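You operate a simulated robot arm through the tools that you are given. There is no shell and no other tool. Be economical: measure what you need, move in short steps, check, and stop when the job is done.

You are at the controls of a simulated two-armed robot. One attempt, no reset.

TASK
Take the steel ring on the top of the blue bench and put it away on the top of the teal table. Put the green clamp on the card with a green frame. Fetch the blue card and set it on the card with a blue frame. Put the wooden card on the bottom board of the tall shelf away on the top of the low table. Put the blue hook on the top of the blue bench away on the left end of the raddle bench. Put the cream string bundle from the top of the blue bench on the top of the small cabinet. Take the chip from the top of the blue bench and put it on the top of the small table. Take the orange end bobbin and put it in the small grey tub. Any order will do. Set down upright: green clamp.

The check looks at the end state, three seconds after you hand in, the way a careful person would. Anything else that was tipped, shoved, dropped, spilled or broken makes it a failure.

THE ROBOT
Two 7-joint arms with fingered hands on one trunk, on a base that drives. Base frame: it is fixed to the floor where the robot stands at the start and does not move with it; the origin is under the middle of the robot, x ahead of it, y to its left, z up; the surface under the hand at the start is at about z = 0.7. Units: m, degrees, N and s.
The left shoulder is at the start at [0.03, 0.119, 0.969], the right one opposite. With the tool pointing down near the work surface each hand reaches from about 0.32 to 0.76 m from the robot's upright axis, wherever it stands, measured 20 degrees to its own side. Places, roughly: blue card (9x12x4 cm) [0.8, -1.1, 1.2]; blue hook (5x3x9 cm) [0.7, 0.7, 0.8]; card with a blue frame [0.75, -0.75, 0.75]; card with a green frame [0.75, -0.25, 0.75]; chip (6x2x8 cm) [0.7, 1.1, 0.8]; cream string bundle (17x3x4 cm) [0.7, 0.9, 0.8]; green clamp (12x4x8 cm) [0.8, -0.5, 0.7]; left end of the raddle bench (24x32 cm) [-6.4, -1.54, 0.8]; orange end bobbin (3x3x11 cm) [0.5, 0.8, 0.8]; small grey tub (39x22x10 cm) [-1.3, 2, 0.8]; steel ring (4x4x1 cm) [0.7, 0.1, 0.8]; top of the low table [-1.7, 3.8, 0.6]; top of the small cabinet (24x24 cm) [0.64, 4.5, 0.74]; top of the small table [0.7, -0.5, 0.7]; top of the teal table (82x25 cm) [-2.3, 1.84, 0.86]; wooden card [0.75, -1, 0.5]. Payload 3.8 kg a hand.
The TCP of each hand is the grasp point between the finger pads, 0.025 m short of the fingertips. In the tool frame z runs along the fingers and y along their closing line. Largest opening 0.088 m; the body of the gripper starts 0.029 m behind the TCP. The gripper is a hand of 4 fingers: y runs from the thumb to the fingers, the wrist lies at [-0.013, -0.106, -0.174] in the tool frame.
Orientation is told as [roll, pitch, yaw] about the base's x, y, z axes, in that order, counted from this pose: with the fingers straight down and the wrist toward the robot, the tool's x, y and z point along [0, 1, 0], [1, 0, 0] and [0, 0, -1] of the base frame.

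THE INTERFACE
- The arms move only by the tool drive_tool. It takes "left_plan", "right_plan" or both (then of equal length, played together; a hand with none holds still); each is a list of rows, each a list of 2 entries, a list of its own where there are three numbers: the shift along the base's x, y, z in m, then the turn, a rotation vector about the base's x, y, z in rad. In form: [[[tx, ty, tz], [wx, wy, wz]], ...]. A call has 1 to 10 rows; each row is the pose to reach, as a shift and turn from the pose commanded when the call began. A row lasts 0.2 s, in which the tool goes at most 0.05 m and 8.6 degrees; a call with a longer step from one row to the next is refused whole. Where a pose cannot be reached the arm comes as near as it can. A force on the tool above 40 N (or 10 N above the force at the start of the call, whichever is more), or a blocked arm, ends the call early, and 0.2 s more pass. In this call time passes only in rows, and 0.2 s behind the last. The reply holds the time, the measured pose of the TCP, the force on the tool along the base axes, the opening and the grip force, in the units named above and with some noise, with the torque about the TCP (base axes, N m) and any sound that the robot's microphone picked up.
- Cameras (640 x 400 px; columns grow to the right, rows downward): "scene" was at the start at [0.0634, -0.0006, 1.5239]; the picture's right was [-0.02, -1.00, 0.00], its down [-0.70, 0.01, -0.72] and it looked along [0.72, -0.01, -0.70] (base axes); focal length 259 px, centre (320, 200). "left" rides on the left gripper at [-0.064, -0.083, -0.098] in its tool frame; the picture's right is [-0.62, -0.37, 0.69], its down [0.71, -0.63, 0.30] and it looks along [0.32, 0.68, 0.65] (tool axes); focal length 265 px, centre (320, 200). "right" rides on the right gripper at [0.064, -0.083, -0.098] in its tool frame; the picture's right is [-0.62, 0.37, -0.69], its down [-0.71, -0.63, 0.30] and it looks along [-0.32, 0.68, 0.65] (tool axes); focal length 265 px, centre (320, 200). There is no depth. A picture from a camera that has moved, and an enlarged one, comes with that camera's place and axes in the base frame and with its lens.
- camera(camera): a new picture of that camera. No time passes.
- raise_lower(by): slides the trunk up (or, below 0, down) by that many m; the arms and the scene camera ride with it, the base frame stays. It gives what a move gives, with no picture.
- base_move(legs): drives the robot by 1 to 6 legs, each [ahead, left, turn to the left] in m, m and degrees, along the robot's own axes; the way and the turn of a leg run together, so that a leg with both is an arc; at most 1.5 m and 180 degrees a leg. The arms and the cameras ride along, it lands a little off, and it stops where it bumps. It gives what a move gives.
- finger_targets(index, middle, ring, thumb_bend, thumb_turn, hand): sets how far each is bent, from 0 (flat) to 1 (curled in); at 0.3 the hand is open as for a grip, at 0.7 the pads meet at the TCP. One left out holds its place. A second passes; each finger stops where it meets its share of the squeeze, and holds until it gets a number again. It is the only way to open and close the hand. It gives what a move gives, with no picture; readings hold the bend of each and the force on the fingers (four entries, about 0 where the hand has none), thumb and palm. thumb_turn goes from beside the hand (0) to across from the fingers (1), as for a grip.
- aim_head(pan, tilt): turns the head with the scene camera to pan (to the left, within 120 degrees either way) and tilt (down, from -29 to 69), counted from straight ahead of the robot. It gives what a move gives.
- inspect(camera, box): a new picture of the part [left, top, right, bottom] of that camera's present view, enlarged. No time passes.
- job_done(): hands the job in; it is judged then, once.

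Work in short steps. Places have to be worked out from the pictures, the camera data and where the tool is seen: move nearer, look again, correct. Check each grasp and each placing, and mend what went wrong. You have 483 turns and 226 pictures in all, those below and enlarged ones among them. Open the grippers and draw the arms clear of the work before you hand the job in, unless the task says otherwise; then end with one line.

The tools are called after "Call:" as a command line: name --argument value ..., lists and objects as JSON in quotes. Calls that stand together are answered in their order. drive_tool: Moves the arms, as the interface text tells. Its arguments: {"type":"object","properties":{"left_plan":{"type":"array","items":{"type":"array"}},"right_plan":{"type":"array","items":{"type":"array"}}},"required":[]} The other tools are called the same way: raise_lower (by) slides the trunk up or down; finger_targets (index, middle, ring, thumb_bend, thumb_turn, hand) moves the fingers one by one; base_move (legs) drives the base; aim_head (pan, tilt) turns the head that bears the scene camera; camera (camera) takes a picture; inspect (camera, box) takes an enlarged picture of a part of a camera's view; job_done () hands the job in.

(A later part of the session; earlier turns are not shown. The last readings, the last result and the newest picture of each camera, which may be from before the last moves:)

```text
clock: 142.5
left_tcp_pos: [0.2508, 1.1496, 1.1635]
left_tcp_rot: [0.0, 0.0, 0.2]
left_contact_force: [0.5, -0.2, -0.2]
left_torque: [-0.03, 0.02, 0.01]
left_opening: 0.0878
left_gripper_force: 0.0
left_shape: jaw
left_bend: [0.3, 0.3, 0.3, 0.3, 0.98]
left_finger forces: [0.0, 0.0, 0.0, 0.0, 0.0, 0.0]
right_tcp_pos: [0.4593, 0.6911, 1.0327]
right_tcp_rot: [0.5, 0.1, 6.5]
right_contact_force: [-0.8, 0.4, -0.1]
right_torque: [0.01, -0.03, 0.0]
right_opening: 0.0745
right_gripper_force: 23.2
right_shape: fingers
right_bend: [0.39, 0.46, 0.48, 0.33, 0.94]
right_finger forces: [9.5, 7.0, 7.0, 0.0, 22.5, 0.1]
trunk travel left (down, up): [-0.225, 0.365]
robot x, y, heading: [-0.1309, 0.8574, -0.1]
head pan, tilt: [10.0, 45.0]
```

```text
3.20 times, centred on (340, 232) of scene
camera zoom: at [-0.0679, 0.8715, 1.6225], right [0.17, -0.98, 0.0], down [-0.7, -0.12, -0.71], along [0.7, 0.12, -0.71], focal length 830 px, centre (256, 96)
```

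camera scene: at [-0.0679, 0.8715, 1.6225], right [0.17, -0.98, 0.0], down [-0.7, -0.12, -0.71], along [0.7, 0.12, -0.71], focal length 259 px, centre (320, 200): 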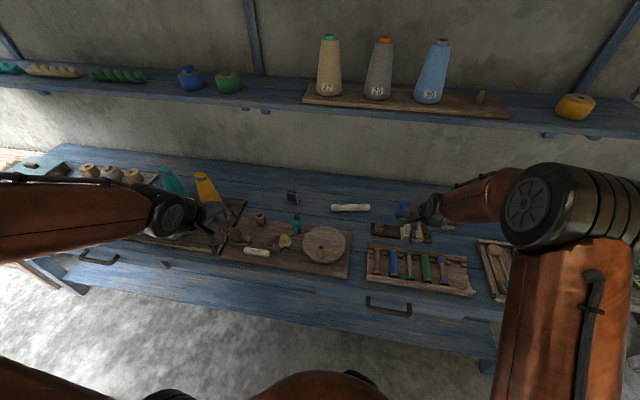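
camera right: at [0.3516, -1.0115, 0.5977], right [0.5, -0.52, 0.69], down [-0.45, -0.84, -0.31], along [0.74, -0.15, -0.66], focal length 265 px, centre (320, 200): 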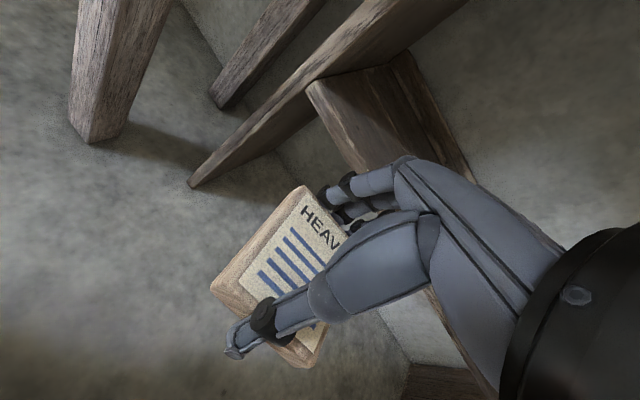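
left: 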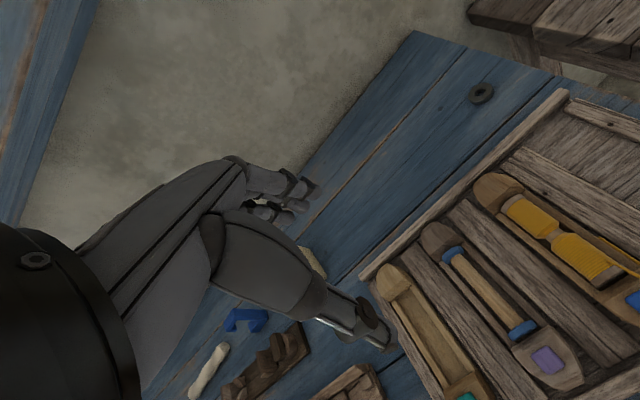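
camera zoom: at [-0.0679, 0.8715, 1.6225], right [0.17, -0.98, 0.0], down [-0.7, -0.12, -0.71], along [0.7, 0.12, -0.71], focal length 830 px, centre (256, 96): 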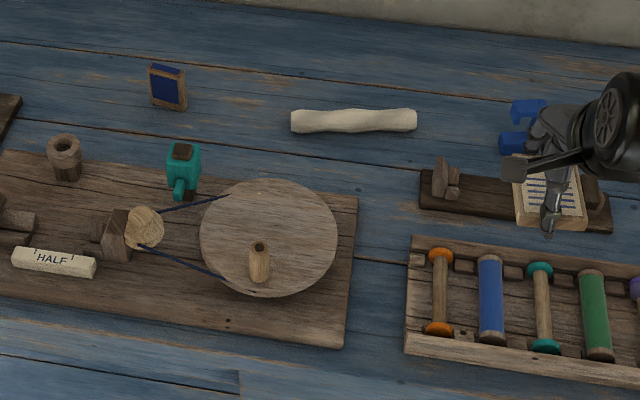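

Chip stands near [0.748, 1.142], turned about -11°. Bundle ≈ [0.747, 0.873], hook ≈ [0.77, 0.64], orange bobbin ≈ [0.484, 0.751]. I drive nearer for the left hand to take the chip.

Call:
base_move --legs '[[0.19, 0.04, 0]]'

Call:
drive_tool --left_plan '[[[0.04, 0, -0.03], [0, 0, -0.04]], [[0.08, 0, -0.06], [0, 0, -0.08]], [[0.12, 0, -0.1], [0, 0, -0.12]], [[0.15, 0, -0.14], [0, 0, -0.16]], [[0.18, 0, -0.18], [0, 0, -0.2]]]'

Call:
camera --camera "left"

Call:
camera --camera "scene"

```text
clock: 144.0
left_tcp_pos: [0.4315, 1.1907, 1.164]
left_tcp_rot: [0.1, 0.1, 0.4]
left_contact_force: [0.0, -0.1, -0.5]
left_torque: [-0.01, 0.01, 0.0]
left_opening: 0.0879
left_gripper_force: 0.1
left_shape: jaw
left_bend: [0.3, 0.3, 0.3, 0.3, 0.98]
left_finger forces: [0.0, 0.1, 0.0, 0.0, 0.1, 0.0]
right_tcp_pos: [0.6435, 0.7342, 1.0313]
right_tcp_rot: [0.6, 0.1, 6.8]
right_contact_force: [0.1, -0.2, -0.2]
right_torque: [-0.01, 0.06, -0.01]
right_opening: 0.0746
right_gripper_force: 22.6
right_shape: fingers
right_bend: [0.39, 0.46, 0.48, 0.33, 0.94]
right_finger forces: [9.6, 6.8, 7.0, 0.0, 22.5, 0.0]
trunk travel left (down, up): [-0.225, 0.365]
robot x, y, heading: [0.0509, 0.8983, 0.4]
head pan, tilt: [10.0, 45.0]
```

```text
refused: row 3 steps farther than a row can; nothing moved
```

```text
146 pictures are left
camera left: at [0.3494, 1.1258, 1.264], right [-0.36, -0.62, -0.69], down [-0.64, 0.71, -0.3], along [0.68, 0.33, -0.65], focal length 265 px, centre (320, 200)
```

left: 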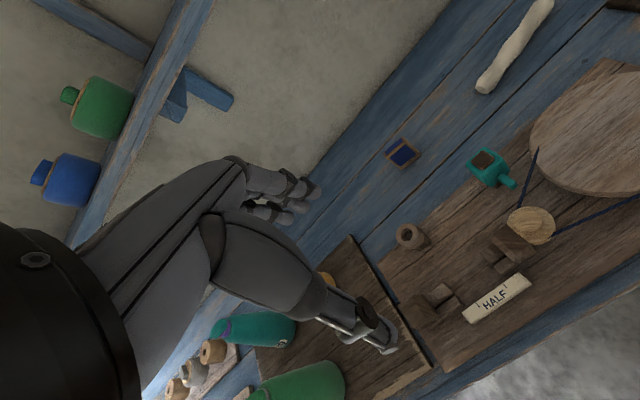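

```text
145 pictures are left
camera scene: at [0.1145, 0.9121, 1.6225], right [0.18, -0.98, 0.0], down [-0.7, -0.13, -0.71], along [0.69, 0.13, -0.71], focal length 259 px, centre (320, 200)
```

scene: 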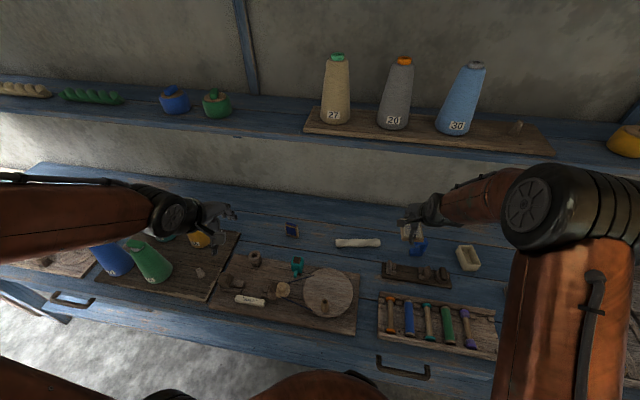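

I enlarge the chip in the left camera's view.

Call:
inspect --camera "left" --box '[360, 110, 450, 190]'

Call:
inspect --camera "scene" --box '[260, 200, 400, 320]'

```text
5.00 times, centred on (405, 150) of left
camera zoom: at [0.3494, 1.1258, 1.264], right [-0.36, -0.62, -0.69], down [-0.64, 0.71, -0.3], along [0.68, 0.33, -0.65], focal length 1327 px, centre (-105, 450)
```

zoom: 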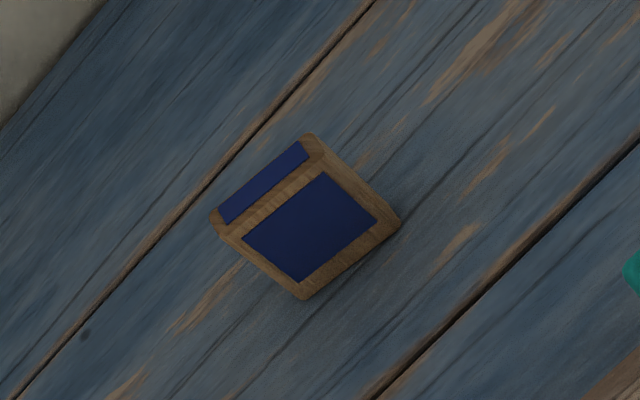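

```text
3.33 times, centred on (330, 260) of scene
camera zoom: at [0.1145, 0.9121, 1.6225], right [0.18, -0.98, 0.0], down [-0.7, -0.13, -0.71], along [0.69, 0.13, -0.71], focal length 864 px, centre (287, 0)
```

zoom: 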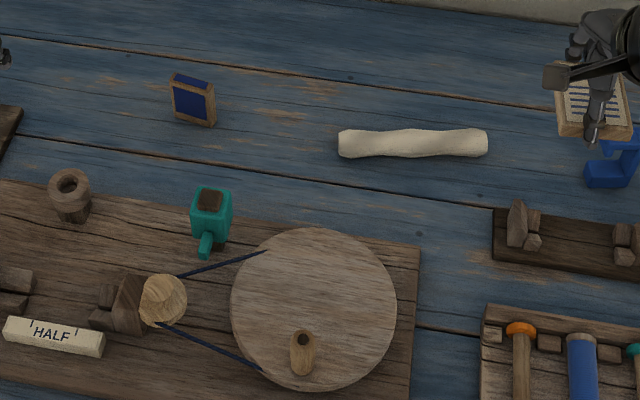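

The chip stands upright, 2 cm thick, top around z 0.83. I bring the left hand above it with yaw -11°.

Call:
drive_tool --left_plan '[[[0.03, -0.006, -0.028], [0, 0, -0.03]], [[0.06, -0.012, -0.056], [0, 0, -0.06]], [[0.09, -0.018, -0.084], [0, 0, -0.09]], [[0.12, -0.024, -0.11], [0, 0, -0.11]], [[0.15, -0.03, -0.135], [0, 0, -0.13]], [[0.185, -0.035, -0.16], [0, 0, -0.15]], [[0.22, -0.04, -0.185], [0, 0, -0.17]], [[0.255, -0.045, -0.205], [0, 0, -0.19]], [[0.29, -0.05, -0.22], [0, 0, -0.2]]]'

Call:
camera --camera "left"

```text
clock: 146.0
left_tcp_pos: [0.7234, 1.1394, 0.9435]
left_tcp_rot: [0.1, 0.1, -11.1]
left_contact_force: [0.6, 0.5, 0.5]
left_torque: [-0.02, 0.04, 0.03]
left_opening: 0.0879
left_gripper_force: 0.0
left_shape: jaw
left_bend: [0.3, 0.3, 0.3, 0.3, 0.98]
left_finger forces: [0.0, 0.1, 0.0, 0.1, 0.0, 0.1]
right_tcp_pos: [0.6433, 0.7337, 1.0321]
right_tcp_rot: [0.6, 0.2, 6.8]
right_contact_force: [0.7, 0.5, 0.5]
right_torque: [-0.01, 0.02, 0.03]
right_opening: 0.0744
right_gripper_force: 22.7
right_shape: fingers
right_bend: [0.39, 0.46, 0.48, 0.33, 0.94]
right_finger forces: [9.4, 6.9, 7.0, 0.0, 22.5, 0.1]
trunk travel left (down, up): [-0.225, 0.365]
robot x, y, heading: [0.0481, 0.8976, 0.3]
head pan, tilt: [10.0, 45.0]
```

```text
142 pictures are left
camera left: at [0.6294, 1.0925, 1.0429], right [-0.48, -0.54, -0.69], down [-0.48, 0.82, -0.3], along [0.73, 0.19, -0.65], focal length 265 px, centre (320, 200)
```

left: 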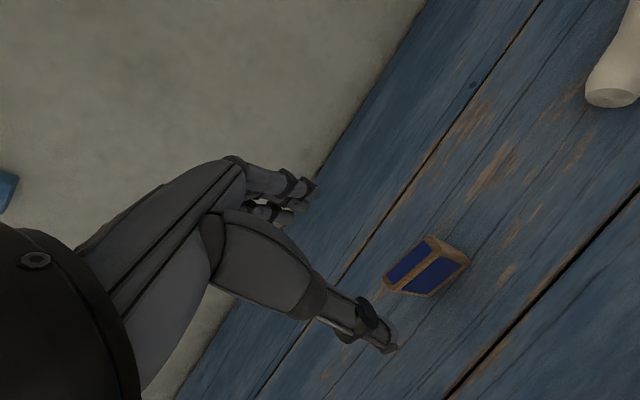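

Top centre ≈ [0.735, 1.139]. I shift 11 mm ahead and lower to z ≈ 0.81.

Call:
drive_tool --left_plan '[[[0.011, 0, -0.03], [0, 0, 0]], [[0.011, 0, -0.07], [0, 0, 0]], [[0.011, 0, -0.1], [0, 0, 0]], [[0.011, 0, -0.12], [0, 0, 0]], [[0.011, 0, -0.137], [0, 0, 0]]]'

Call:
camera --camera "left"

```text
clock: 147.2
left_tcp_pos: [0.7337, 1.1401, 0.8058]
left_tcp_rot: [0.0, 0.0, -10.9]
left_contact_force: [0.4, -0.6, -0.3]
left_torque: [-0.03, -0.02, 0.0]
left_opening: 0.0877
left_gripper_force: 0.0
left_shape: jaw
left_bend: [0.3, 0.3, 0.3, 0.3, 0.98]
left_finger forces: [0.0, 0.0, 0.1, 0.0, 0.1, 0.1]
right_tcp_pos: [0.6428, 0.7343, 1.0328]
right_tcp_rot: [0.6, 0.2, 6.9]
right_contact_force: [-0.3, 0.6, -1.1]
right_torque: [0.02, 0.02, -0.01]
right_opening: 0.0743
right_gripper_force: 23.2
right_shape: fingers
right_bend: [0.39, 0.46, 0.48, 0.33, 0.94]
right_finger forces: [9.4, 6.8, 7.1, 0.0, 22.5, 0.0]
trunk travel left (down, up): [-0.225, 0.365]
robot x, y, heading: [0.0481, 0.8975, 0.2]
head pan, tilt: [10.0, 45.0]
```

```text
141 pictures are left
camera left: at [0.6392, 1.093, 0.9062], right [-0.48, -0.54, -0.69], down [-0.48, 0.82, -0.3], along [0.73, 0.19, -0.65], focal length 265 px, centre (320, 200)
```

left: 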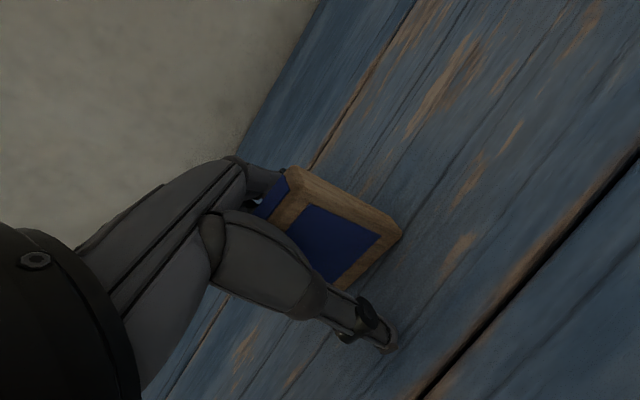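

Chip is between thumb and fingers. I close the left hand.

Call:
finger_targets --hand "left" --index 0.75 --middle 0.75 --ring 0.75 --thumb_bend 0.75

Call:
drive_tool --left_plan '[[[0, 0, 0.02], [0, 0, 0]], [[0, 0, 0.05], [0, 0, 0]], [[-0.02, 0, 0.09], [0, 0, 0]], [[-0.05, 0, 0.13], [0, 0, 0]]]'

Call:
camera --camera "left"

```text
clock: 148.2
left_tcp_pos: [0.7318, 1.1414, 0.8064]
left_tcp_rot: [0.0, 0.0, -11.0]
left_contact_force: [1.0, 2.2, 5.9]
left_torque: [0.01, 0.09, -0.04]
left_opening: 0.0082
left_gripper_force: 16.6
left_shape: fingers
left_bend: [0.72, 0.73, 0.75, 0.66, 0.96]
left_finger forces: [8.3, 5.3, 0.0, 0.0, 19.9, 0.0]
right_tcp_pos: [0.6428, 0.7342, 1.0329]
right_tcp_rot: [0.5, 0.1, 6.8]
right_contact_force: [-0.3, 0.6, -0.9]
right_torque: [0.02, -0.03, -0.01]
right_opening: 0.0742
right_gripper_force: 23.3
right_shape: fingers
right_bend: [0.39, 0.46, 0.48, 0.33, 0.94]
right_finger forces: [9.4, 6.9, 7.0, 0.1, 22.6, 0.0]
trunk travel left (down, up): [-0.225, 0.365]
robot x, y, heading: [0.0484, 0.897, 0.5]
head pan, tilt: [10.0, 45.0]
```

```text
clock: 149.2
left_tcp_pos: [0.6812, 1.1427, 0.9404]
left_tcp_rot: [-0.1, -0.2, -10.9]
left_contact_force: [-1.1, -0.2, -1.0]
left_torque: [-0.02, 0.0, -0.01]
left_opening: 0.0082
left_gripper_force: 12.7
left_shape: fingers
left_bend: [0.73, 0.73, 0.75, 0.66, 0.95]
left_finger forces: [8.2, 4.1, 0.0, 0.0, 12.6, 0.0]
right_tcp_pos: [0.6408, 0.7338, 1.033]
right_tcp_rot: [0.6, 0.0, 6.9]
right_contact_force: [0.6, -0.7, -0.4]
right_torque: [0.02, -0.02, -0.01]
right_opening: 0.0743
right_gripper_force: 23.7
right_shape: fingers
right_bend: [0.39, 0.46, 0.48, 0.33, 0.94]
right_finger forces: [9.4, 6.9, 7.0, 0.0, 22.5, 0.0]
trunk travel left (down, up): [-0.225, 0.365]
robot x, y, heading: [0.0546, 0.8954, 0.4]
head pan, tilt: [10.0, 45.0]
```

```text
140 pictures are left
camera left: at [0.5876, 1.0945, 1.0402], right [-0.48, -0.54, -0.69], down [-0.48, 0.82, -0.3], along [0.73, 0.19, -0.65], focal length 265 px, centre (320, 200)
```

left: 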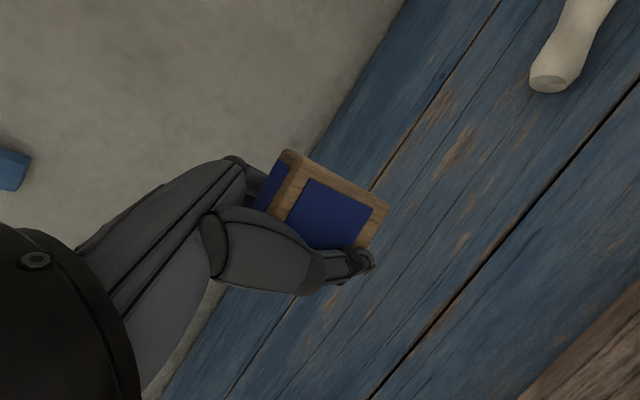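

The chip is held upright. I draw the right hand in, and drive to the small table to set the chip between the two framed cards.

Call:
drive_tool --right_plan '[[[-0.04, 0, 0], [0, 0, 0]], [[-0.08, 0, 0], [0, 0, 0]], [[-0.12, 0, 0], [0, 0, 0]]]' --left_plan '[[[0, 0, 0.03], [0, 0, 0]], [[0, 0, 0.06], [0, 0, 0]], [[0, 0, 0.08], [0, 0, 0]]]'

Call:
base_move --legs '[[-0.2, 0, 0], [0, -0.78, 0], [0, -0.78, 0], [0.15, 0, 0]]'

Call:
aim_head --pan 10 --tilt 50

Call:
camera --camera "scene"

```text
clock: 150.0
left_tcp_pos: [0.6834, 1.1401, 1.0201]
left_tcp_rot: [0.0, 0.0, -11.0]
left_contact_force: [0.1, -0.2, 0.3]
left_torque: [0.03, 0.0, -0.01]
left_opening: 0.0085
left_gripper_force: 12.1
left_shape: fingers
left_bend: [0.73, 0.73, 0.75, 0.66, 0.95]
left_finger forces: [8.3, 4.1, 0.1, 0.0, 12.6, 0.0]
right_tcp_pos: [0.5218, 0.7333, 1.0333]
right_tcp_rot: [0.6, -0.1, 6.8]
right_contact_force: [-0.1, 0.3, -0.2]
right_torque: [-0.01, -0.01, -0.04]
right_opening: 0.0745
right_gripper_force: 23.2
right_shape: fingers
right_bend: [0.39, 0.46, 0.49, 0.33, 0.94]
right_finger forces: [9.2, 6.9, 6.9, 0.1, 22.3, 0.1]
trunk travel left (down, up): [-0.225, 0.365]
robot x, y, heading: [0.0539, 0.9002, 0.4]
head pan, tilt: [10.0, 45.0]
```

```text
clock: 160.2
left_tcp_pos: [0.6283, -0.4181, 1.0186]
left_tcp_rot: [0.0, 0.2, -11.9]
left_contact_force: [0.0, 1.7, -0.3]
left_torque: [-0.03, 0.01, -0.03]
left_opening: 0.0083
left_gripper_force: 12.9
left_shape: fingers
left_bend: [0.73, 0.73, 0.75, 0.66, 0.95]
left_finger forces: [8.3, 4.1, 0.0, 0.0, 12.6, 0.1]
right_tcp_pos: [0.4613, -0.8215, 1.0317]
right_tcp_rot: [0.5, 0.2, 5.9]
right_contact_force: [1.0, -0.4, -0.2]
right_torque: [0.01, 0.0, -0.05]
right_opening: 0.0744
right_gripper_force: 22.6
right_shape: fingers
right_bend: [0.39, 0.46, 0.49, 0.33, 0.94]
right_finger forces: [9.3, 7.0, 7.0, 0.0, 22.3, 0.0]
trunk travel left (down, up): [-0.225, 0.365]
robot x, y, heading: [-0.0071, -0.6497, -0.5]
head pan, tilt: [10.0, 45.0]
```

```text
clock: 160.8
left_tcp_pos: [0.6281, -0.4182, 1.0192]
left_tcp_rot: [0.0, -0.1, -11.9]
left_contact_force: [-0.6, -0.1, 0.3]
left_torque: [0.02, -0.02, 0.01]
left_opening: 0.0084
left_gripper_force: 12.6
left_shape: fingers
left_bend: [0.73, 0.73, 0.75, 0.66, 0.95]
left_finger forces: [8.2, 4.1, 0.1, 0.0, 12.8, 0.1]
right_tcp_pos: [0.4604, -0.8211, 1.0325]
right_tcp_rot: [0.5, 0.1, 5.9]
right_contact_force: [-0.6, -0.3, -0.3]
right_torque: [0.0, -0.01, 0.02]
right_opening: 0.0739
right_gripper_force: 22.1
right_shape: fingers
right_bend: [0.39, 0.46, 0.49, 0.33, 0.94]
right_finger forces: [9.3, 6.8, 6.9, 0.0, 22.3, 0.0]
trunk travel left (down, up): [-0.225, 0.365]
robot x, y, heading: [-0.0093, -0.6526, -0.6]
head pan, tilt: [10.0, 50.0]
```

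```text
139 pictures are left
camera scene: at [0.0484, -0.6381, 1.6157], right [0.16, -0.99, 0.0], down [-0.76, -0.13, -0.64], along [0.63, 0.11, -0.77], focal length 259 px, centre (320, 200)
```

scene: 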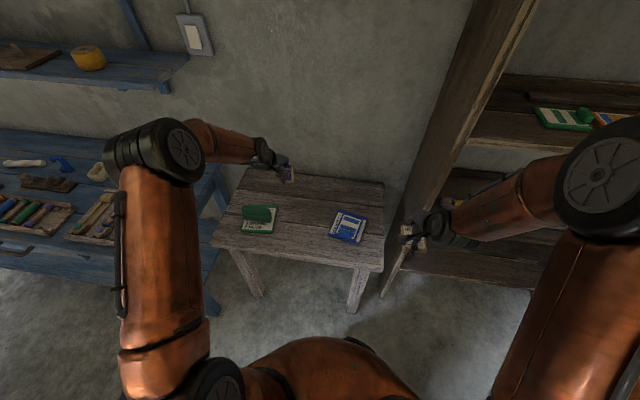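

I lower the trunk 0.1 m, then take the chip to [0.66, -0.46] above the table.

Call:
raise_lower --by -0.1

Call:
drive_tool --left_plan '[[[0.015, -0.015, -0.03], [0, 0, 0.05]], [[0.03, -0.03, -0.06], [0, 0, 0.1]], [[0.035, -0.042, -0.09], [0, 0, 0.15]], [[0.035, -0.042, -0.12], [0, 0, 0.2]]]'

Call:
camera --camera "left"

Call:
inspect --camera "scene" --box '[200, 120, 420, 300]'

```text
clock: 162.1
left_tcp_pos: [0.629, -0.4178, 0.9207]
left_tcp_rot: [0.0, 0.0, -12.0]
left_contact_force: [-0.4, -0.5, 0.0]
left_torque: [-0.02, -0.03, 0.01]
left_opening: 0.0084
left_gripper_force: 12.3
left_shape: fingers
left_bend: [0.73, 0.73, 0.75, 0.66, 0.95]
left_finger forces: [8.3, 4.2, 0.0, 0.0, 12.8, 0.0]
right_tcp_pos: [0.4596, -0.8222, 0.9332]
right_tcp_rot: [0.4, 0.2, 5.9]
right_contact_force: [-0.7, -0.9, -0.1]
right_torque: [-0.01, 0.0, 0.0]
right_opening: 0.0743
right_gripper_force: 23.0
right_shape: fingers
right_bend: [0.39, 0.46, 0.49, 0.33, 0.94]
right_finger forces: [9.2, 6.9, 6.8, 0.0, 22.2, 0.1]
trunk travel left (down, up): [-0.125, 0.465]
robot x, y, heading: [-0.0111, -0.6509, -0.8]
head pan, tilt: [10.0, 50.0]
```

```text
clock: 163.1
left_tcp_pos: [0.6643, -0.4617, 0.7985]
left_tcp_rot: [0.0, 0.0, -0.4]
left_contact_force: [-0.8, -0.5, 0.3]
left_torque: [0.04, 0.02, 0.01]
left_opening: 0.0082
left_gripper_force: 12.8
left_shape: fingers
left_bend: [0.73, 0.73, 0.75, 0.66, 0.95]
left_finger forces: [8.4, 4.1, 0.0, 0.0, 12.8, 0.0]
right_tcp_pos: [0.4592, -0.8205, 0.9337]
right_tcp_rot: [0.5, 0.2, 6.0]
right_contact_force: [0.5, -0.5, -0.6]
right_torque: [0.02, 0.0, 0.02]
right_opening: 0.0742
right_gripper_force: 22.4
right_shape: fingers
right_bend: [0.39, 0.46, 0.49, 0.33, 0.94]
right_finger forces: [9.1, 6.9, 6.9, 0.0, 22.1, 0.0]
trunk travel left (down, up): [-0.125, 0.465]
robot x, y, heading: [-0.0098, -0.6558, -0.6]
head pan, tilt: [10.0, 50.0]
```

```text
138 pictures are left
camera left: at [0.5803, -0.526, 0.8988], right [-0.37, -0.62, -0.69], down [-0.62, 0.72, -0.3], along [0.69, 0.32, -0.65], focal length 265 px, centre (320, 200)
```

left: 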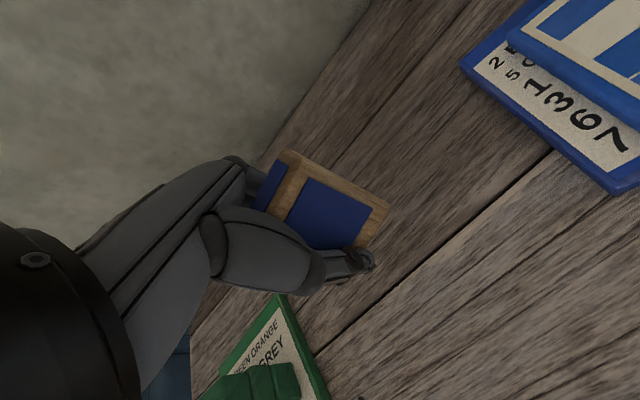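

```text
2.22 times, centred on (310, 210) of scene
camera zoom: at [0.0487, -0.6383, 1.5157], right [0.16, -0.99, 0.0], down [-0.76, -0.13, -0.64], along [0.63, 0.11, -0.77], focal length 576 px, centre (342, 178)
```

zoom: 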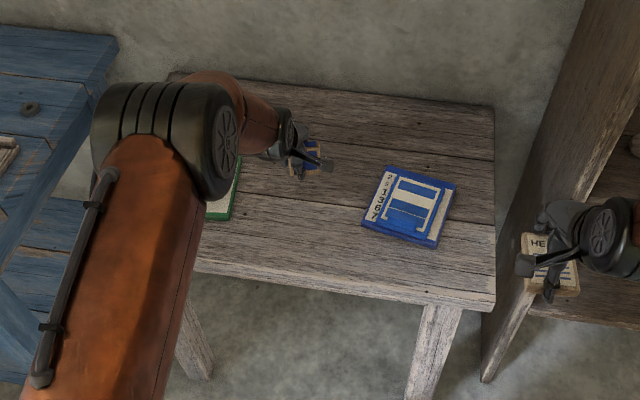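

Good free spot. I lower in small steps until the chip touches.

Call:
drive_tool --left_plan '[[[0, 0, -0.015], [0, 0, 0]], [[0, 0, -0.03], [0, 0, 0]], [[0, 0, -0.036], [0, 0, 0]], [[0, 0, -0.042], [0, 0, 0]]]'

Call:
drive_tool --left_plan '[[[0, 0, -0.004], [0, 0, 0]], [[0, 0, -0.008], [0, 0, 0]]]'

```text
clock: 164.1
left_tcp_pos: [0.6606, -0.4609, 0.7576]
left_tcp_rot: [-0.1, 0.0, -0.6]
left_contact_force: [0.2, -0.2, -0.4]
left_torque: [-0.02, -0.03, -0.01]
left_opening: 0.008
left_gripper_force: 12.8
left_shape: fingers
left_bend: [0.73, 0.73, 0.75, 0.66, 0.95]
left_finger forces: [8.5, 4.2, 0.1, 0.0, 12.9, 0.0]
right_tcp_pos: [0.4597, -0.8222, 0.9324]
right_tcp_rot: [0.5, 0.1, 5.9]
right_contact_force: [0.3, -0.8, 0.2]
right_torque: [0.0, -0.03, -0.03]
right_opening: 0.0739
right_gripper_force: 22.9
right_shape: fingers
right_bend: [0.39, 0.46, 0.49, 0.33, 0.94]
right_finger forces: [9.2, 7.0, 6.9, 0.1, 22.3, 0.1]
trunk travel left (down, up): [-0.125, 0.465]
robot x, y, heading: [-0.0086, -0.6482, -0.5]
head pan, tilt: [10.0, 50.0]
```

```text
clock: 164.7
left_tcp_pos: [0.6617, -0.4608, 0.7485]
left_tcp_rot: [0.1, 0.0, -0.5]
left_contact_force: [1.1, 0.0, -1.0]
left_torque: [0.01, 0.03, 0.05]
left_opening: 0.0082
left_gripper_force: 12.8
left_shape: fingers
left_bend: [0.73, 0.73, 0.75, 0.66, 0.95]
left_finger forces: [8.5, 4.1, 0.0, 0.0, 12.8, 0.1]
right_tcp_pos: [0.4597, -0.822, 0.933]
right_tcp_rot: [0.5, 0.1, 5.9]
right_contact_force: [-0.4, 0.4, -0.8]
right_torque: [-0.02, -0.02, 0.03]
right_opening: 0.0744
right_gripper_force: 22.6
right_shape: fingers
right_bend: [0.39, 0.46, 0.49, 0.33, 0.94]
right_finger forces: [9.3, 6.9, 6.9, 0.0, 22.2, 0.0]
trunk travel left (down, up): [-0.125, 0.465]
robot x, y, heading: [-0.0095, -0.6513, -0.5]
head pan, tilt: [10.0, 50.0]
```

Call:
drive_tool --left_plan '[[[0, 0, -0.003], [0, 0, 0]], [[0, 0, -0.006], [0, 0, 0]]]'

Call:
camera --camera "left"

```text
clock: 165.3
left_tcp_pos: [0.6624, -0.4613, 0.7428]
left_tcp_rot: [-0.1, 0.0, -0.5]
left_contact_force: [-0.1, 0.1, 0.5]
left_torque: [0.03, 0.03, 0.0]
left_opening: 0.0081
left_gripper_force: 12.8
left_shape: fingers
left_bend: [0.73, 0.73, 0.75, 0.66, 0.95]
left_finger forces: [8.5, 4.1, 0.0, 0.0, 12.8, 0.0]
right_tcp_pos: [0.4607, -0.8222, 0.9331]
right_tcp_rot: [0.5, 0.1, 5.9]
right_contact_force: [0.9, -0.9, -0.4]
right_torque: [-0.04, 0.03, -0.01]
right_opening: 0.0743
right_gripper_force: 22.3
right_shape: fingers
right_bend: [0.39, 0.46, 0.49, 0.33, 0.94]
right_finger forces: [9.2, 6.8, 6.9, 0.0, 22.2, 0.1]
trunk travel left (down, up): [-0.125, 0.465]
robot x, y, heading: [-0.0078, -0.655, -0.7]
head pan, tilt: [10.0, 50.0]
```

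```text
136 pictures are left
camera left: at [0.5788, -0.5253, 0.8429], right [-0.37, -0.62, -0.69], down [-0.62, 0.72, -0.3], along [0.69, 0.32, -0.65], focal length 265 px, centre (320, 200)
```

left: 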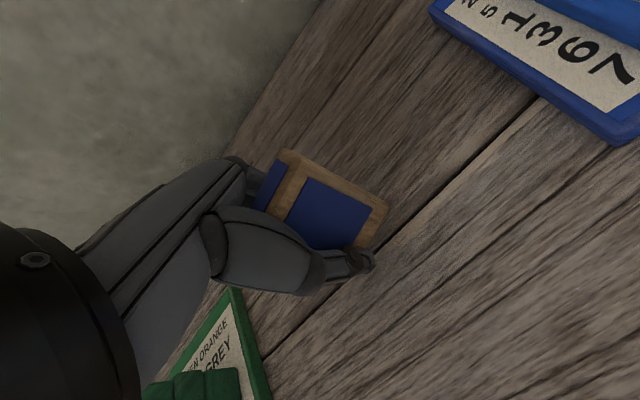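

Not yet in contact; continue gently.

Call:
drive_tool --left_plan '[[[0, 0, -0.003], [0, 0, 0]], [[0, 0, -0.006], [0, 0, 0]], [[0, 0, -0.009], [0, 0, 0]]]'

```text
clock: 166.1
left_tcp_pos: [0.6626, -0.4599, 0.7332]
left_tcp_rot: [0.0, 0.0, -0.5]
left_contact_force: [-0.2, 1.0, -0.4]
left_torque: [0.03, -0.01, -0.01]
left_opening: 0.0082
left_gripper_force: 12.3
left_shape: fingers
left_bend: [0.73, 0.73, 0.75, 0.66, 0.95]
left_finger forces: [8.6, 4.1, 0.0, 0.1, 12.8, 0.0]
right_tcp_pos: [0.4585, -0.8225, 0.9324]
right_tcp_rot: [0.4, 0.2, 5.9]
right_contact_force: [0.2, 0.5, -0.6]
right_torque: [-0.01, 0.01, -0.03]
right_opening: 0.0741
right_gripper_force: 22.6
right_shape: fingers
right_bend: [0.39, 0.46, 0.49, 0.33, 0.94]
right_finger forces: [9.2, 6.9, 6.8, 0.0, 22.3, 0.1]
trunk travel left (down, up): [-0.125, 0.465]
robot x, y, heading: [-0.0076, -0.6522, -0.7]
head pan, tilt: [10.0, 50.0]
```

Call:
drive_tool --left_plan '[[[0, 0, -0.002], [0, 0, 0]], [[0, 0, -0.004], [0, 0, 0]]]'

Call:
camera --camera "left"

```text
clock: 166.7
left_tcp_pos: [0.662, -0.4605, 0.7303]
left_tcp_rot: [-0.1, 0.0, -0.4]
left_contact_force: [1.0, 0.3, -0.7]
left_torque: [-0.01, -0.02, -0.01]
left_opening: 0.0081
left_gripper_force: 13.2
left_shape: fingers
left_bend: [0.73, 0.73, 0.75, 0.66, 0.95]
left_finger forces: [8.4, 4.1, 0.0, 0.0, 12.9, 0.0]
right_tcp_pos: [0.4598, -0.8221, 0.9319]
right_tcp_rot: [0.5, 0.0, 5.9]
right_contact_force: [0.0, 0.2, -1.0]
right_torque: [-0.02, 0.0, -0.01]
right_opening: 0.0744
right_gripper_force: 22.3
right_shape: fingers
right_bend: [0.39, 0.46, 0.49, 0.33, 0.94]
right_finger forces: [9.2, 6.8, 6.8, 0.1, 22.3, 0.0]
trunk travel left (down, up): [-0.125, 0.465]
robot x, y, heading: [-0.0048, -0.6546, -0.3]
head pan, tilt: [10.0, 50.0]
```

```text
135 pictures are left
camera left: at [0.5792, -0.5246, 0.8306], right [-0.37, -0.62, -0.69], down [-0.62, 0.72, -0.3], along [0.69, 0.32, -0.65], focal length 265 px, centre (320, 200)
```

left: 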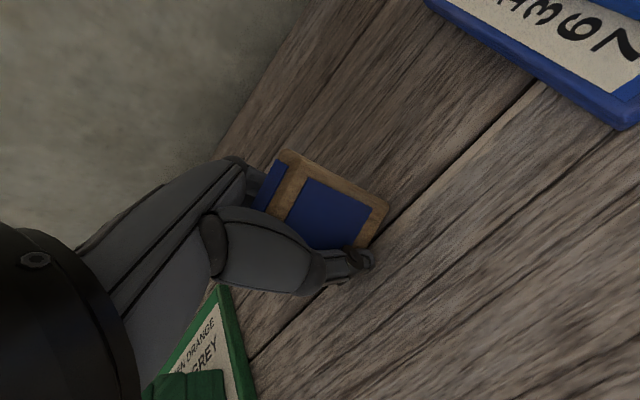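

Call:
drive_tool --left_plan '[[[0, 0, -0.003], [0, 0, 0]], [[0, 0, -0.006], [0, 0, 0]]]'

Call:
drive_tool --left_plan '[[[0, 0, -0.003], [0, 0, 0]], [[0, 0, -0.006], [0, 0, 0]]]'

```text
clock: 167.3
left_tcp_pos: [0.6641, -0.4604, 0.7279]
left_tcp_rot: [0.1, -0.2, -0.6]
left_contact_force: [-3.2, 0.0, 10.5]
left_torque: [-0.03, 0.26, -0.01]
left_opening: 0.0085
left_gripper_force: 17.5
left_shape: fingers
left_bend: [0.73, 0.73, 0.75, 0.66, 0.95]
left_finger forces: [7.9, 3.8, 0.0, 0.0, 23.6, 0.0]
right_tcp_pos: [0.459, -0.8223, 0.9354]
right_tcp_rot: [0.5, 0.0, 5.9]
right_contact_force: [-1.0, -1.0, -0.4]
right_torque: [0.0, 0.02, 0.02]
right_opening: 0.0745
right_gripper_force: 22.5
right_shape: fingers
right_bend: [0.39, 0.46, 0.49, 0.33, 0.94]
right_finger forces: [9.2, 6.9, 6.9, 0.1, 22.2, 0.0]
trunk travel left (down, up): [-0.125, 0.465]
robot x, y, heading: [-0.009, -0.652, -0.7]
head pan, tilt: [10.0, 50.0]
```

```text
clock: 168.0
left_tcp_pos: [0.6695, -0.4601, 0.7273]
left_tcp_rot: [-0.1, -1.2, -0.3]
left_contact_force: [-5.2, -0.3, 18.0]
left_torque: [-0.1, 0.51, 0.0]
left_opening: 0.0089
left_gripper_force: 19.3
left_shape: fingers
left_bend: [0.73, 0.74, 0.75, 0.66, 0.95]
left_finger forces: [5.9, 3.1, 0.1, 0.0, 28.1, 0.1]
right_tcp_pos: [0.4577, -0.8227, 0.9331]
right_tcp_rot: [0.6, 0.1, 6.0]
right_contact_force: [0.9, 0.4, -1.2]
right_torque: [-0.02, 0.04, 0.02]
right_opening: 0.0745
right_gripper_force: 22.0
right_shape: fingers
right_bend: [0.39, 0.46, 0.49, 0.33, 0.94]
right_finger forces: [9.3, 6.9, 6.9, 0.0, 22.2, 0.1]
trunk travel left (down, up): [-0.125, 0.465]
robot x, y, heading: [-0.0091, -0.6505, -0.5]
head pan, tilt: [10.0, 50.0]
stopped in row 2 (left hand): the force on the tool passed its limit at 41 N (the readings are from after the stop); the commanded pose is now the measured one
```

Firm contact; I ease up 3 mm and look before releasing.

Call:
drive_tool --left_plan '[[[-0.003, 0, 0.003], [0, 0.01, 0]], [[-0.006, 0, 0.004], [0, 0.02, 0]]]'

Call:
inspect --camera "left" --box '[220, 130, 420, 300]'

```text
clock: 168.6
left_tcp_pos: [0.6612, -0.4606, 0.7262]
left_tcp_rot: [-0.1, 0.7, -0.4]
left_contact_force: [0.3, 0.2, 4.6]
left_torque: [-0.04, 0.05, 0.03]
left_opening: 0.0084
left_gripper_force: 15.6
left_shape: fingers
left_bend: [0.73, 0.74, 0.75, 0.67, 0.95]
left_finger forces: [9.0, 4.3, 0.0, 0.1, 17.4, 0.0]
right_tcp_pos: [0.4594, -0.8221, 0.9336]
right_tcp_rot: [0.4, 0.1, 5.9]
right_contact_force: [0.6, -0.5, -0.3]
right_torque: [-0.02, -0.01, 0.01]
right_opening: 0.0743
right_gripper_force: 22.9
right_shape: fingers
right_bend: [0.39, 0.46, 0.49, 0.33, 0.94]
right_finger forces: [9.2, 6.9, 6.9, 0.0, 22.2, 0.1]
trunk travel left (down, up): [-0.125, 0.465]
robot x, y, heading: [-0.0085, -0.6534, -0.6]
head pan, tilt: [10.0, 50.0]
```

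```text
2.35 times, centred on (320, 215) of left
camera zoom: at [0.5785, -0.525, 0.8279], right [-0.38, -0.62, -0.69], down [-0.63, 0.72, -0.3], along [0.68, 0.32, -0.66], focal length 624 px, centre (320, 165)
```

zoom: 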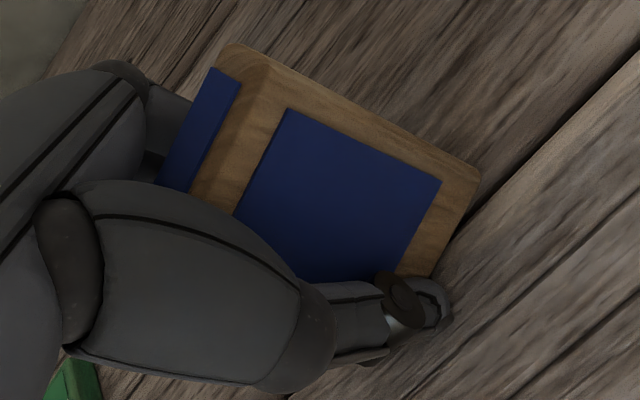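

It stands on the table. I open the left hand and rise straight up.

Call:
finger_targets --hand "left" --index 0.3 --middle 0.3 --ring 0.3 --thumb_bend 0.3

Call:
drive_tool --left_plan '[[[0, 0, 0.03], [0, 0, 0]], [[0, 0, 0.07], [0, 0, 0]], [[0, 0, 0.11], [0, 0, 0]], [[0, 0, 0.15], [0, 0, 0]], [[0, 0, 0.2], [0, 0, 0]], [[0, 0, 0.25], [0, 0, 0]]]'

Call:
camera --camera "left"

```text
clock: 169.6
left_tcp_pos: [0.6614, -0.4596, 0.7279]
left_tcp_rot: [-0.1, 0.6, -0.4]
left_contact_force: [-0.6, 0.2, -0.5]
left_torque: [0.0, 0.01, 0.0]
left_opening: 0.0844
left_gripper_force: 0.0
left_shape: fingers
left_bend: [0.3, 0.3, 0.3, 0.3, 0.97]
left_finger forces: [0.0, 0.1, 0.1, 0.1, 0.0, 0.0]
right_tcp_pos: [0.4582, -0.8204, 0.9325]
right_tcp_rot: [0.5, 0.0, 5.9]
right_contact_force: [-0.3, -1.2, -0.8]
right_torque: [0.03, -0.04, -0.02]
right_opening: 0.0741
right_gripper_force: 22.7
right_shape: fingers
right_bend: [0.39, 0.46, 0.49, 0.33, 0.94]
right_finger forces: [9.1, 6.8, 6.9, 0.0, 22.2, 0.1]
trunk travel left (down, up): [-0.125, 0.465]
robot x, y, heading: [-0.0077, -0.6514, -1.0]
head pan, tilt: [10.0, 50.0]
```

```text
clock: 171.0
left_tcp_pos: [0.6613, -0.4595, 0.9802]
left_tcp_rot: [-0.1, 0.6, -0.5]
left_contact_force: [0.2, -0.4, -0.3]
left_torque: [0.0, 0.03, -0.04]
left_opening: 0.0845
left_gripper_force: 0.0
left_shape: fingers
left_bend: [0.3, 0.3, 0.3, 0.3, 0.97]
left_finger forces: [0.1, 0.0, 0.0, 0.0, 0.1, 0.0]
right_tcp_pos: [0.4603, -0.8216, 0.9332]
right_tcp_rot: [0.6, 0.0, 5.9]
right_contact_force: [-0.3, -0.4, 0.2]
right_torque: [0.0, -0.04, 0.01]
right_opening: 0.0744
right_gripper_force: 22.6
right_shape: fingers
right_bend: [0.39, 0.46, 0.49, 0.33, 0.94]
right_finger forces: [9.2, 6.9, 7.0, 0.0, 22.1, 0.0]
trunk travel left (down, up): [-0.125, 0.465]
robot x, y, heading: [-0.0067, -0.6532, -0.8]
head pan, tilt: [10.0, 50.0]
```

```text
133 pictures are left
camera left: at [0.5787, -0.5236, 1.0807], right [-0.38, -0.62, -0.69], down [-0.63, 0.72, -0.3], along [0.68, 0.32, -0.66], focal length 265 px, centre (320, 200)
```

left: 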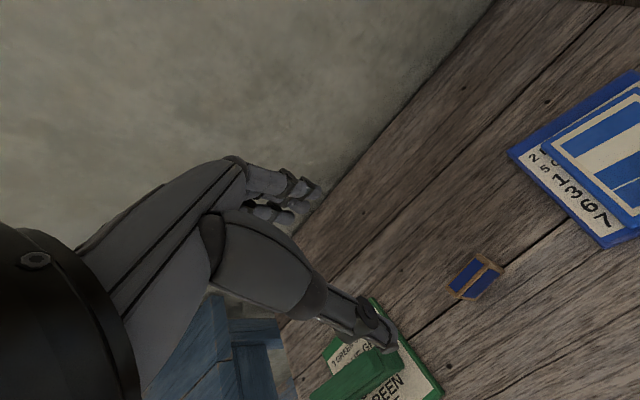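

The chip stands on the small table. Now back to the bench for the cream bundle with the left hand (wooden card stays in the right).

Call:
base_move --legs '[[-0.15, 0, 0.6], [0, 0.65, 0], [0, 0.65, 0], [0.2, 0, 0]]'

Call:
camera --camera "left"

Call:
camera --camera "scene"

```text
clock: 179.9
left_tcp_pos: [0.7353, 0.8112, 0.9784]
left_tcp_rot: [-0.1, 0.5, -0.9]
left_contact_force: [-0.9, -0.5, 0.2]
left_torque: [-0.04, 0.02, 0.02]
left_opening: 0.0843
left_gripper_force: 0.0
left_shape: fingers
left_bend: [0.3, 0.3, 0.3, 0.3, 0.97]
left_finger forces: [0.0, 0.0, 0.0, 0.1, 0.0, 0.0]
right_tcp_pos: [0.5296, 0.4504, 0.9317]
right_tcp_rot: [0.5, 0.3, 5.4]
right_contact_force: [0.4, 0.8, -0.9]
right_torque: [0.01, 0.03, 0.02]
right_opening: 0.0743
right_gripper_force: 22.8
right_shape: fingers
right_bend: [0.39, 0.46, 0.49, 0.33, 0.94]
right_finger forces: [9.2, 6.8, 6.9, 0.0, 22.2, 0.0]
trunk travel left (down, up): [-0.125, 0.465]
robot x, y, heading: [0.0626, 0.626, -0.9]
head pan, tilt: [10.0, 50.0]
```

```text
132 pictures are left
camera left: at [0.6522, 0.7474, 1.0794], right [-0.38, -0.61, -0.69], down [-0.62, 0.72, -0.3], along [0.68, 0.31, -0.66], focal length 265 px, centre (320, 200)
```

left: 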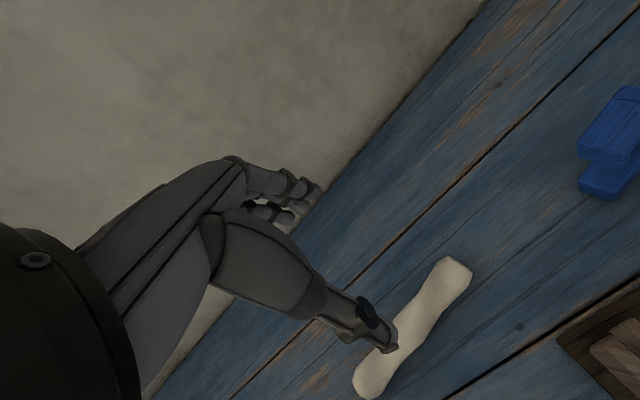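

```text
131 pictures are left
camera scene: at [0.1207, 0.6373, 1.5156], right [0.16, -0.99, 0.0], down [-0.76, -0.12, -0.64], along [0.63, 0.1, -0.77], focal length 259 px, centre (320, 200)
```

scene: 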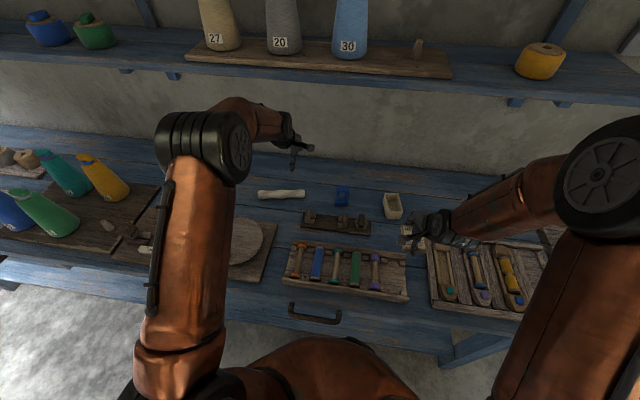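

Bundle centre ≈ [0.717, 0.871], turned +10°. I go above it.

Call:
drive_tool --left_plan '[[[-0.006, 0.02, -0.03], [0, 0, 0.07]], [[-0.012, 0.04, -0.06], [0, 0, 0.14]], [[-0.018, 0.06, -0.09], [0, 0, 0.2]], [[-0.018, 0.06, -0.12], [0, 0, 0.2]]]'

Call:
camera --camera "left"

```text
clock: 180.9
left_tcp_pos: [0.7196, 0.8704, 0.8592]
left_tcp_rot: [-0.1, 0.5, 10.7]
left_contact_force: [0.3, -0.5, -0.5]
left_torque: [-0.03, 0.01, 0.0]
left_opening: 0.0845
left_gripper_force: 0.1
left_shape: fingers
left_bend: [0.3, 0.3, 0.3, 0.3, 0.97]
left_finger forces: [0.1, 0.1, 0.1, 0.1, 0.1, 0.1]
right_tcp_pos: [0.5283, 0.4513, 0.9328]
right_tcp_rot: [0.5, 0.2, 5.5]
right_contact_force: [-0.6, 0.1, -0.7]
right_torque: [-0.03, 0.0, 0.01]
right_opening: 0.0739
right_gripper_force: 22.6
right_shape: fingers
right_bend: [0.39, 0.46, 0.49, 0.33, 0.94]
right_finger forces: [9.2, 6.8, 6.9, 0.0, 22.2, 0.1]
trunk travel left (down, up): [-0.125, 0.465]
robot x, y, heading: [0.0609, 0.6252, -0.9]
head pan, tilt: [10.0, 50.0]
```

```text
130 pictures are left
camera left: at [0.6505, 0.7915, 0.9592], right [-0.25, -0.68, -0.69], down [-0.75, 0.59, -0.3], along [0.61, 0.44, -0.66], focal length 265 px, centre (320, 200)
```

left: 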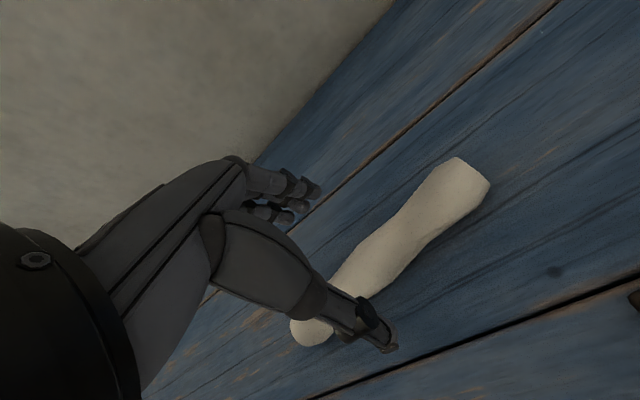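

Well centred. Down to z ≈ 0.807 and close.

Call:
drive_tool --left_plan '[[[0, 0.002, -0.02], [0, 0, 0]], [[0, 0.002, -0.04], [0, 0, 0]], [[0, 0.002, -0.051], [0, 0, 0]]]'

Call:
finger_targets --hand "left" --index 0.75 --middle 0.75 --ring 0.75 --thumb_bend 0.75

Call:
drive_tool --left_plan '[[[0, 0, 0.02], [0, 0, 0]], [[0, 0, 0.05], [0, 0, 0]], [[-0.02, 0, 0.09], [0, 0, 0]], [[-0.05, 0, 0.13], [0, 0, 0]]]'

Call:
camera --camera "left"

```text
clock: 181.7
left_tcp_pos: [0.7181, 0.8718, 0.8093]
left_tcp_rot: [-0.2, 0.5, 10.5]
left_contact_force: [-1.2, -0.3, 0.5]
left_torque: [-0.01, -0.01, 0.0]
left_opening: 0.0846
left_gripper_force: 0.0
left_shape: fingers
left_bend: [0.3, 0.3, 0.3, 0.3, 0.97]
left_finger forces: [0.0, 0.0, 0.1, 0.0, 0.0, 0.0]
right_tcp_pos: [0.5306, 0.4507, 0.9331]
right_tcp_rot: [0.4, 0.1, 5.4]
right_contact_force: [0.0, -0.5, -0.7]
right_torque: [-0.01, -0.01, 0.01]
right_opening: 0.0744
right_gripper_force: 22.3
right_shape: fingers
right_bend: [0.39, 0.46, 0.49, 0.33, 0.94]
right_finger forces: [9.2, 6.8, 6.9, 0.1, 22.2, 0.0]
trunk travel left (down, up): [-0.125, 0.465]
robot x, y, heading: [0.0582, 0.6244, -1.1]
head pan, tilt: [10.0, 50.0]
```

```text
clock: 182.7
left_tcp_pos: [0.7186, 0.8724, 0.8108]
left_tcp_rot: [-0.1, 0.5, 10.6]
left_contact_force: [0.3, -0.3, 0.3]
left_torque: [-0.03, -0.02, -0.02]
left_opening: 0.023
left_gripper_force: 18.0
left_shape: fingers
left_bend: [0.71, 0.72, 0.73, 0.58, 0.93]
left_finger forces: [8.0, 5.7, 4.3, 0.1, 18.1, 0.1]
right_tcp_pos: [0.5292, 0.4498, 0.9325]
right_tcp_rot: [0.5, 0.1, 5.4]
right_contact_force: [0.2, -0.3, 0.2]
right_torque: [-0.01, -0.01, 0.0]
right_opening: 0.0741
right_gripper_force: 22.9
right_shape: fingers
right_bend: [0.39, 0.46, 0.49, 0.33, 0.94]
right_finger forces: [9.2, 6.7, 7.0, 0.0, 22.3, 0.1]
trunk travel left (down, up): [-0.125, 0.465]
robot x, y, heading: [0.0607, 0.6223, -0.9]
head pan, tilt: [10.0, 50.0]
```

```text
clock: 183.7
left_tcp_pos: [0.6635, 0.8697, 0.9402]
left_tcp_rot: [-0.1, 0.4, 10.6]
left_contact_force: [0.8, 0.8, -0.3]
left_torque: [0.04, -0.02, 0.0]
left_opening: 0.0229
left_gripper_force: 17.5
left_shape: fingers
left_bend: [0.71, 0.72, 0.73, 0.58, 0.93]
left_finger forces: [7.9, 5.7, 4.3, 0.1, 17.9, 0.0]
right_tcp_pos: [0.5282, 0.4497, 0.9331]
right_tcp_rot: [0.5, 0.2, 5.3]
right_contact_force: [-0.3, -0.4, -0.5]
right_torque: [0.02, -0.02, -0.01]
right_opening: 0.0741
right_gripper_force: 22.2
right_shape: fingers
right_bend: [0.39, 0.46, 0.49, 0.33, 0.94]
right_finger forces: [9.3, 6.8, 7.0, 0.1, 22.2, 0.0]
trunk travel left (down, up): [-0.125, 0.465]
robot x, y, heading: [0.061, 0.6244, -0.9]
head pan, tilt: [10.0, 50.0]
```

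```text
129 pictures are left
camera left: at [0.5946, 0.7907, 1.0415], right [-0.25, -0.68, -0.69], down [-0.75, 0.59, -0.3], along [0.61, 0.44, -0.66], focal length 265 px, centre (320, 200)
```

left: 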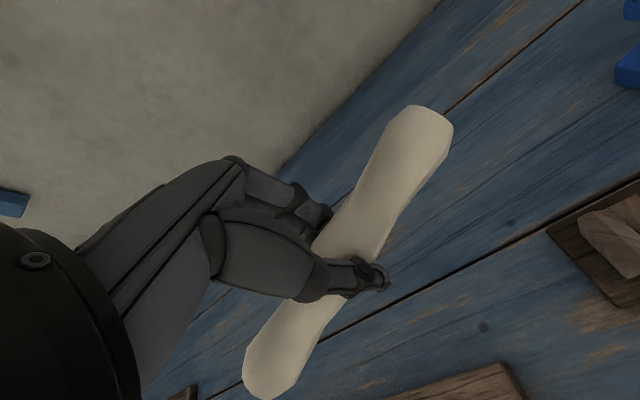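

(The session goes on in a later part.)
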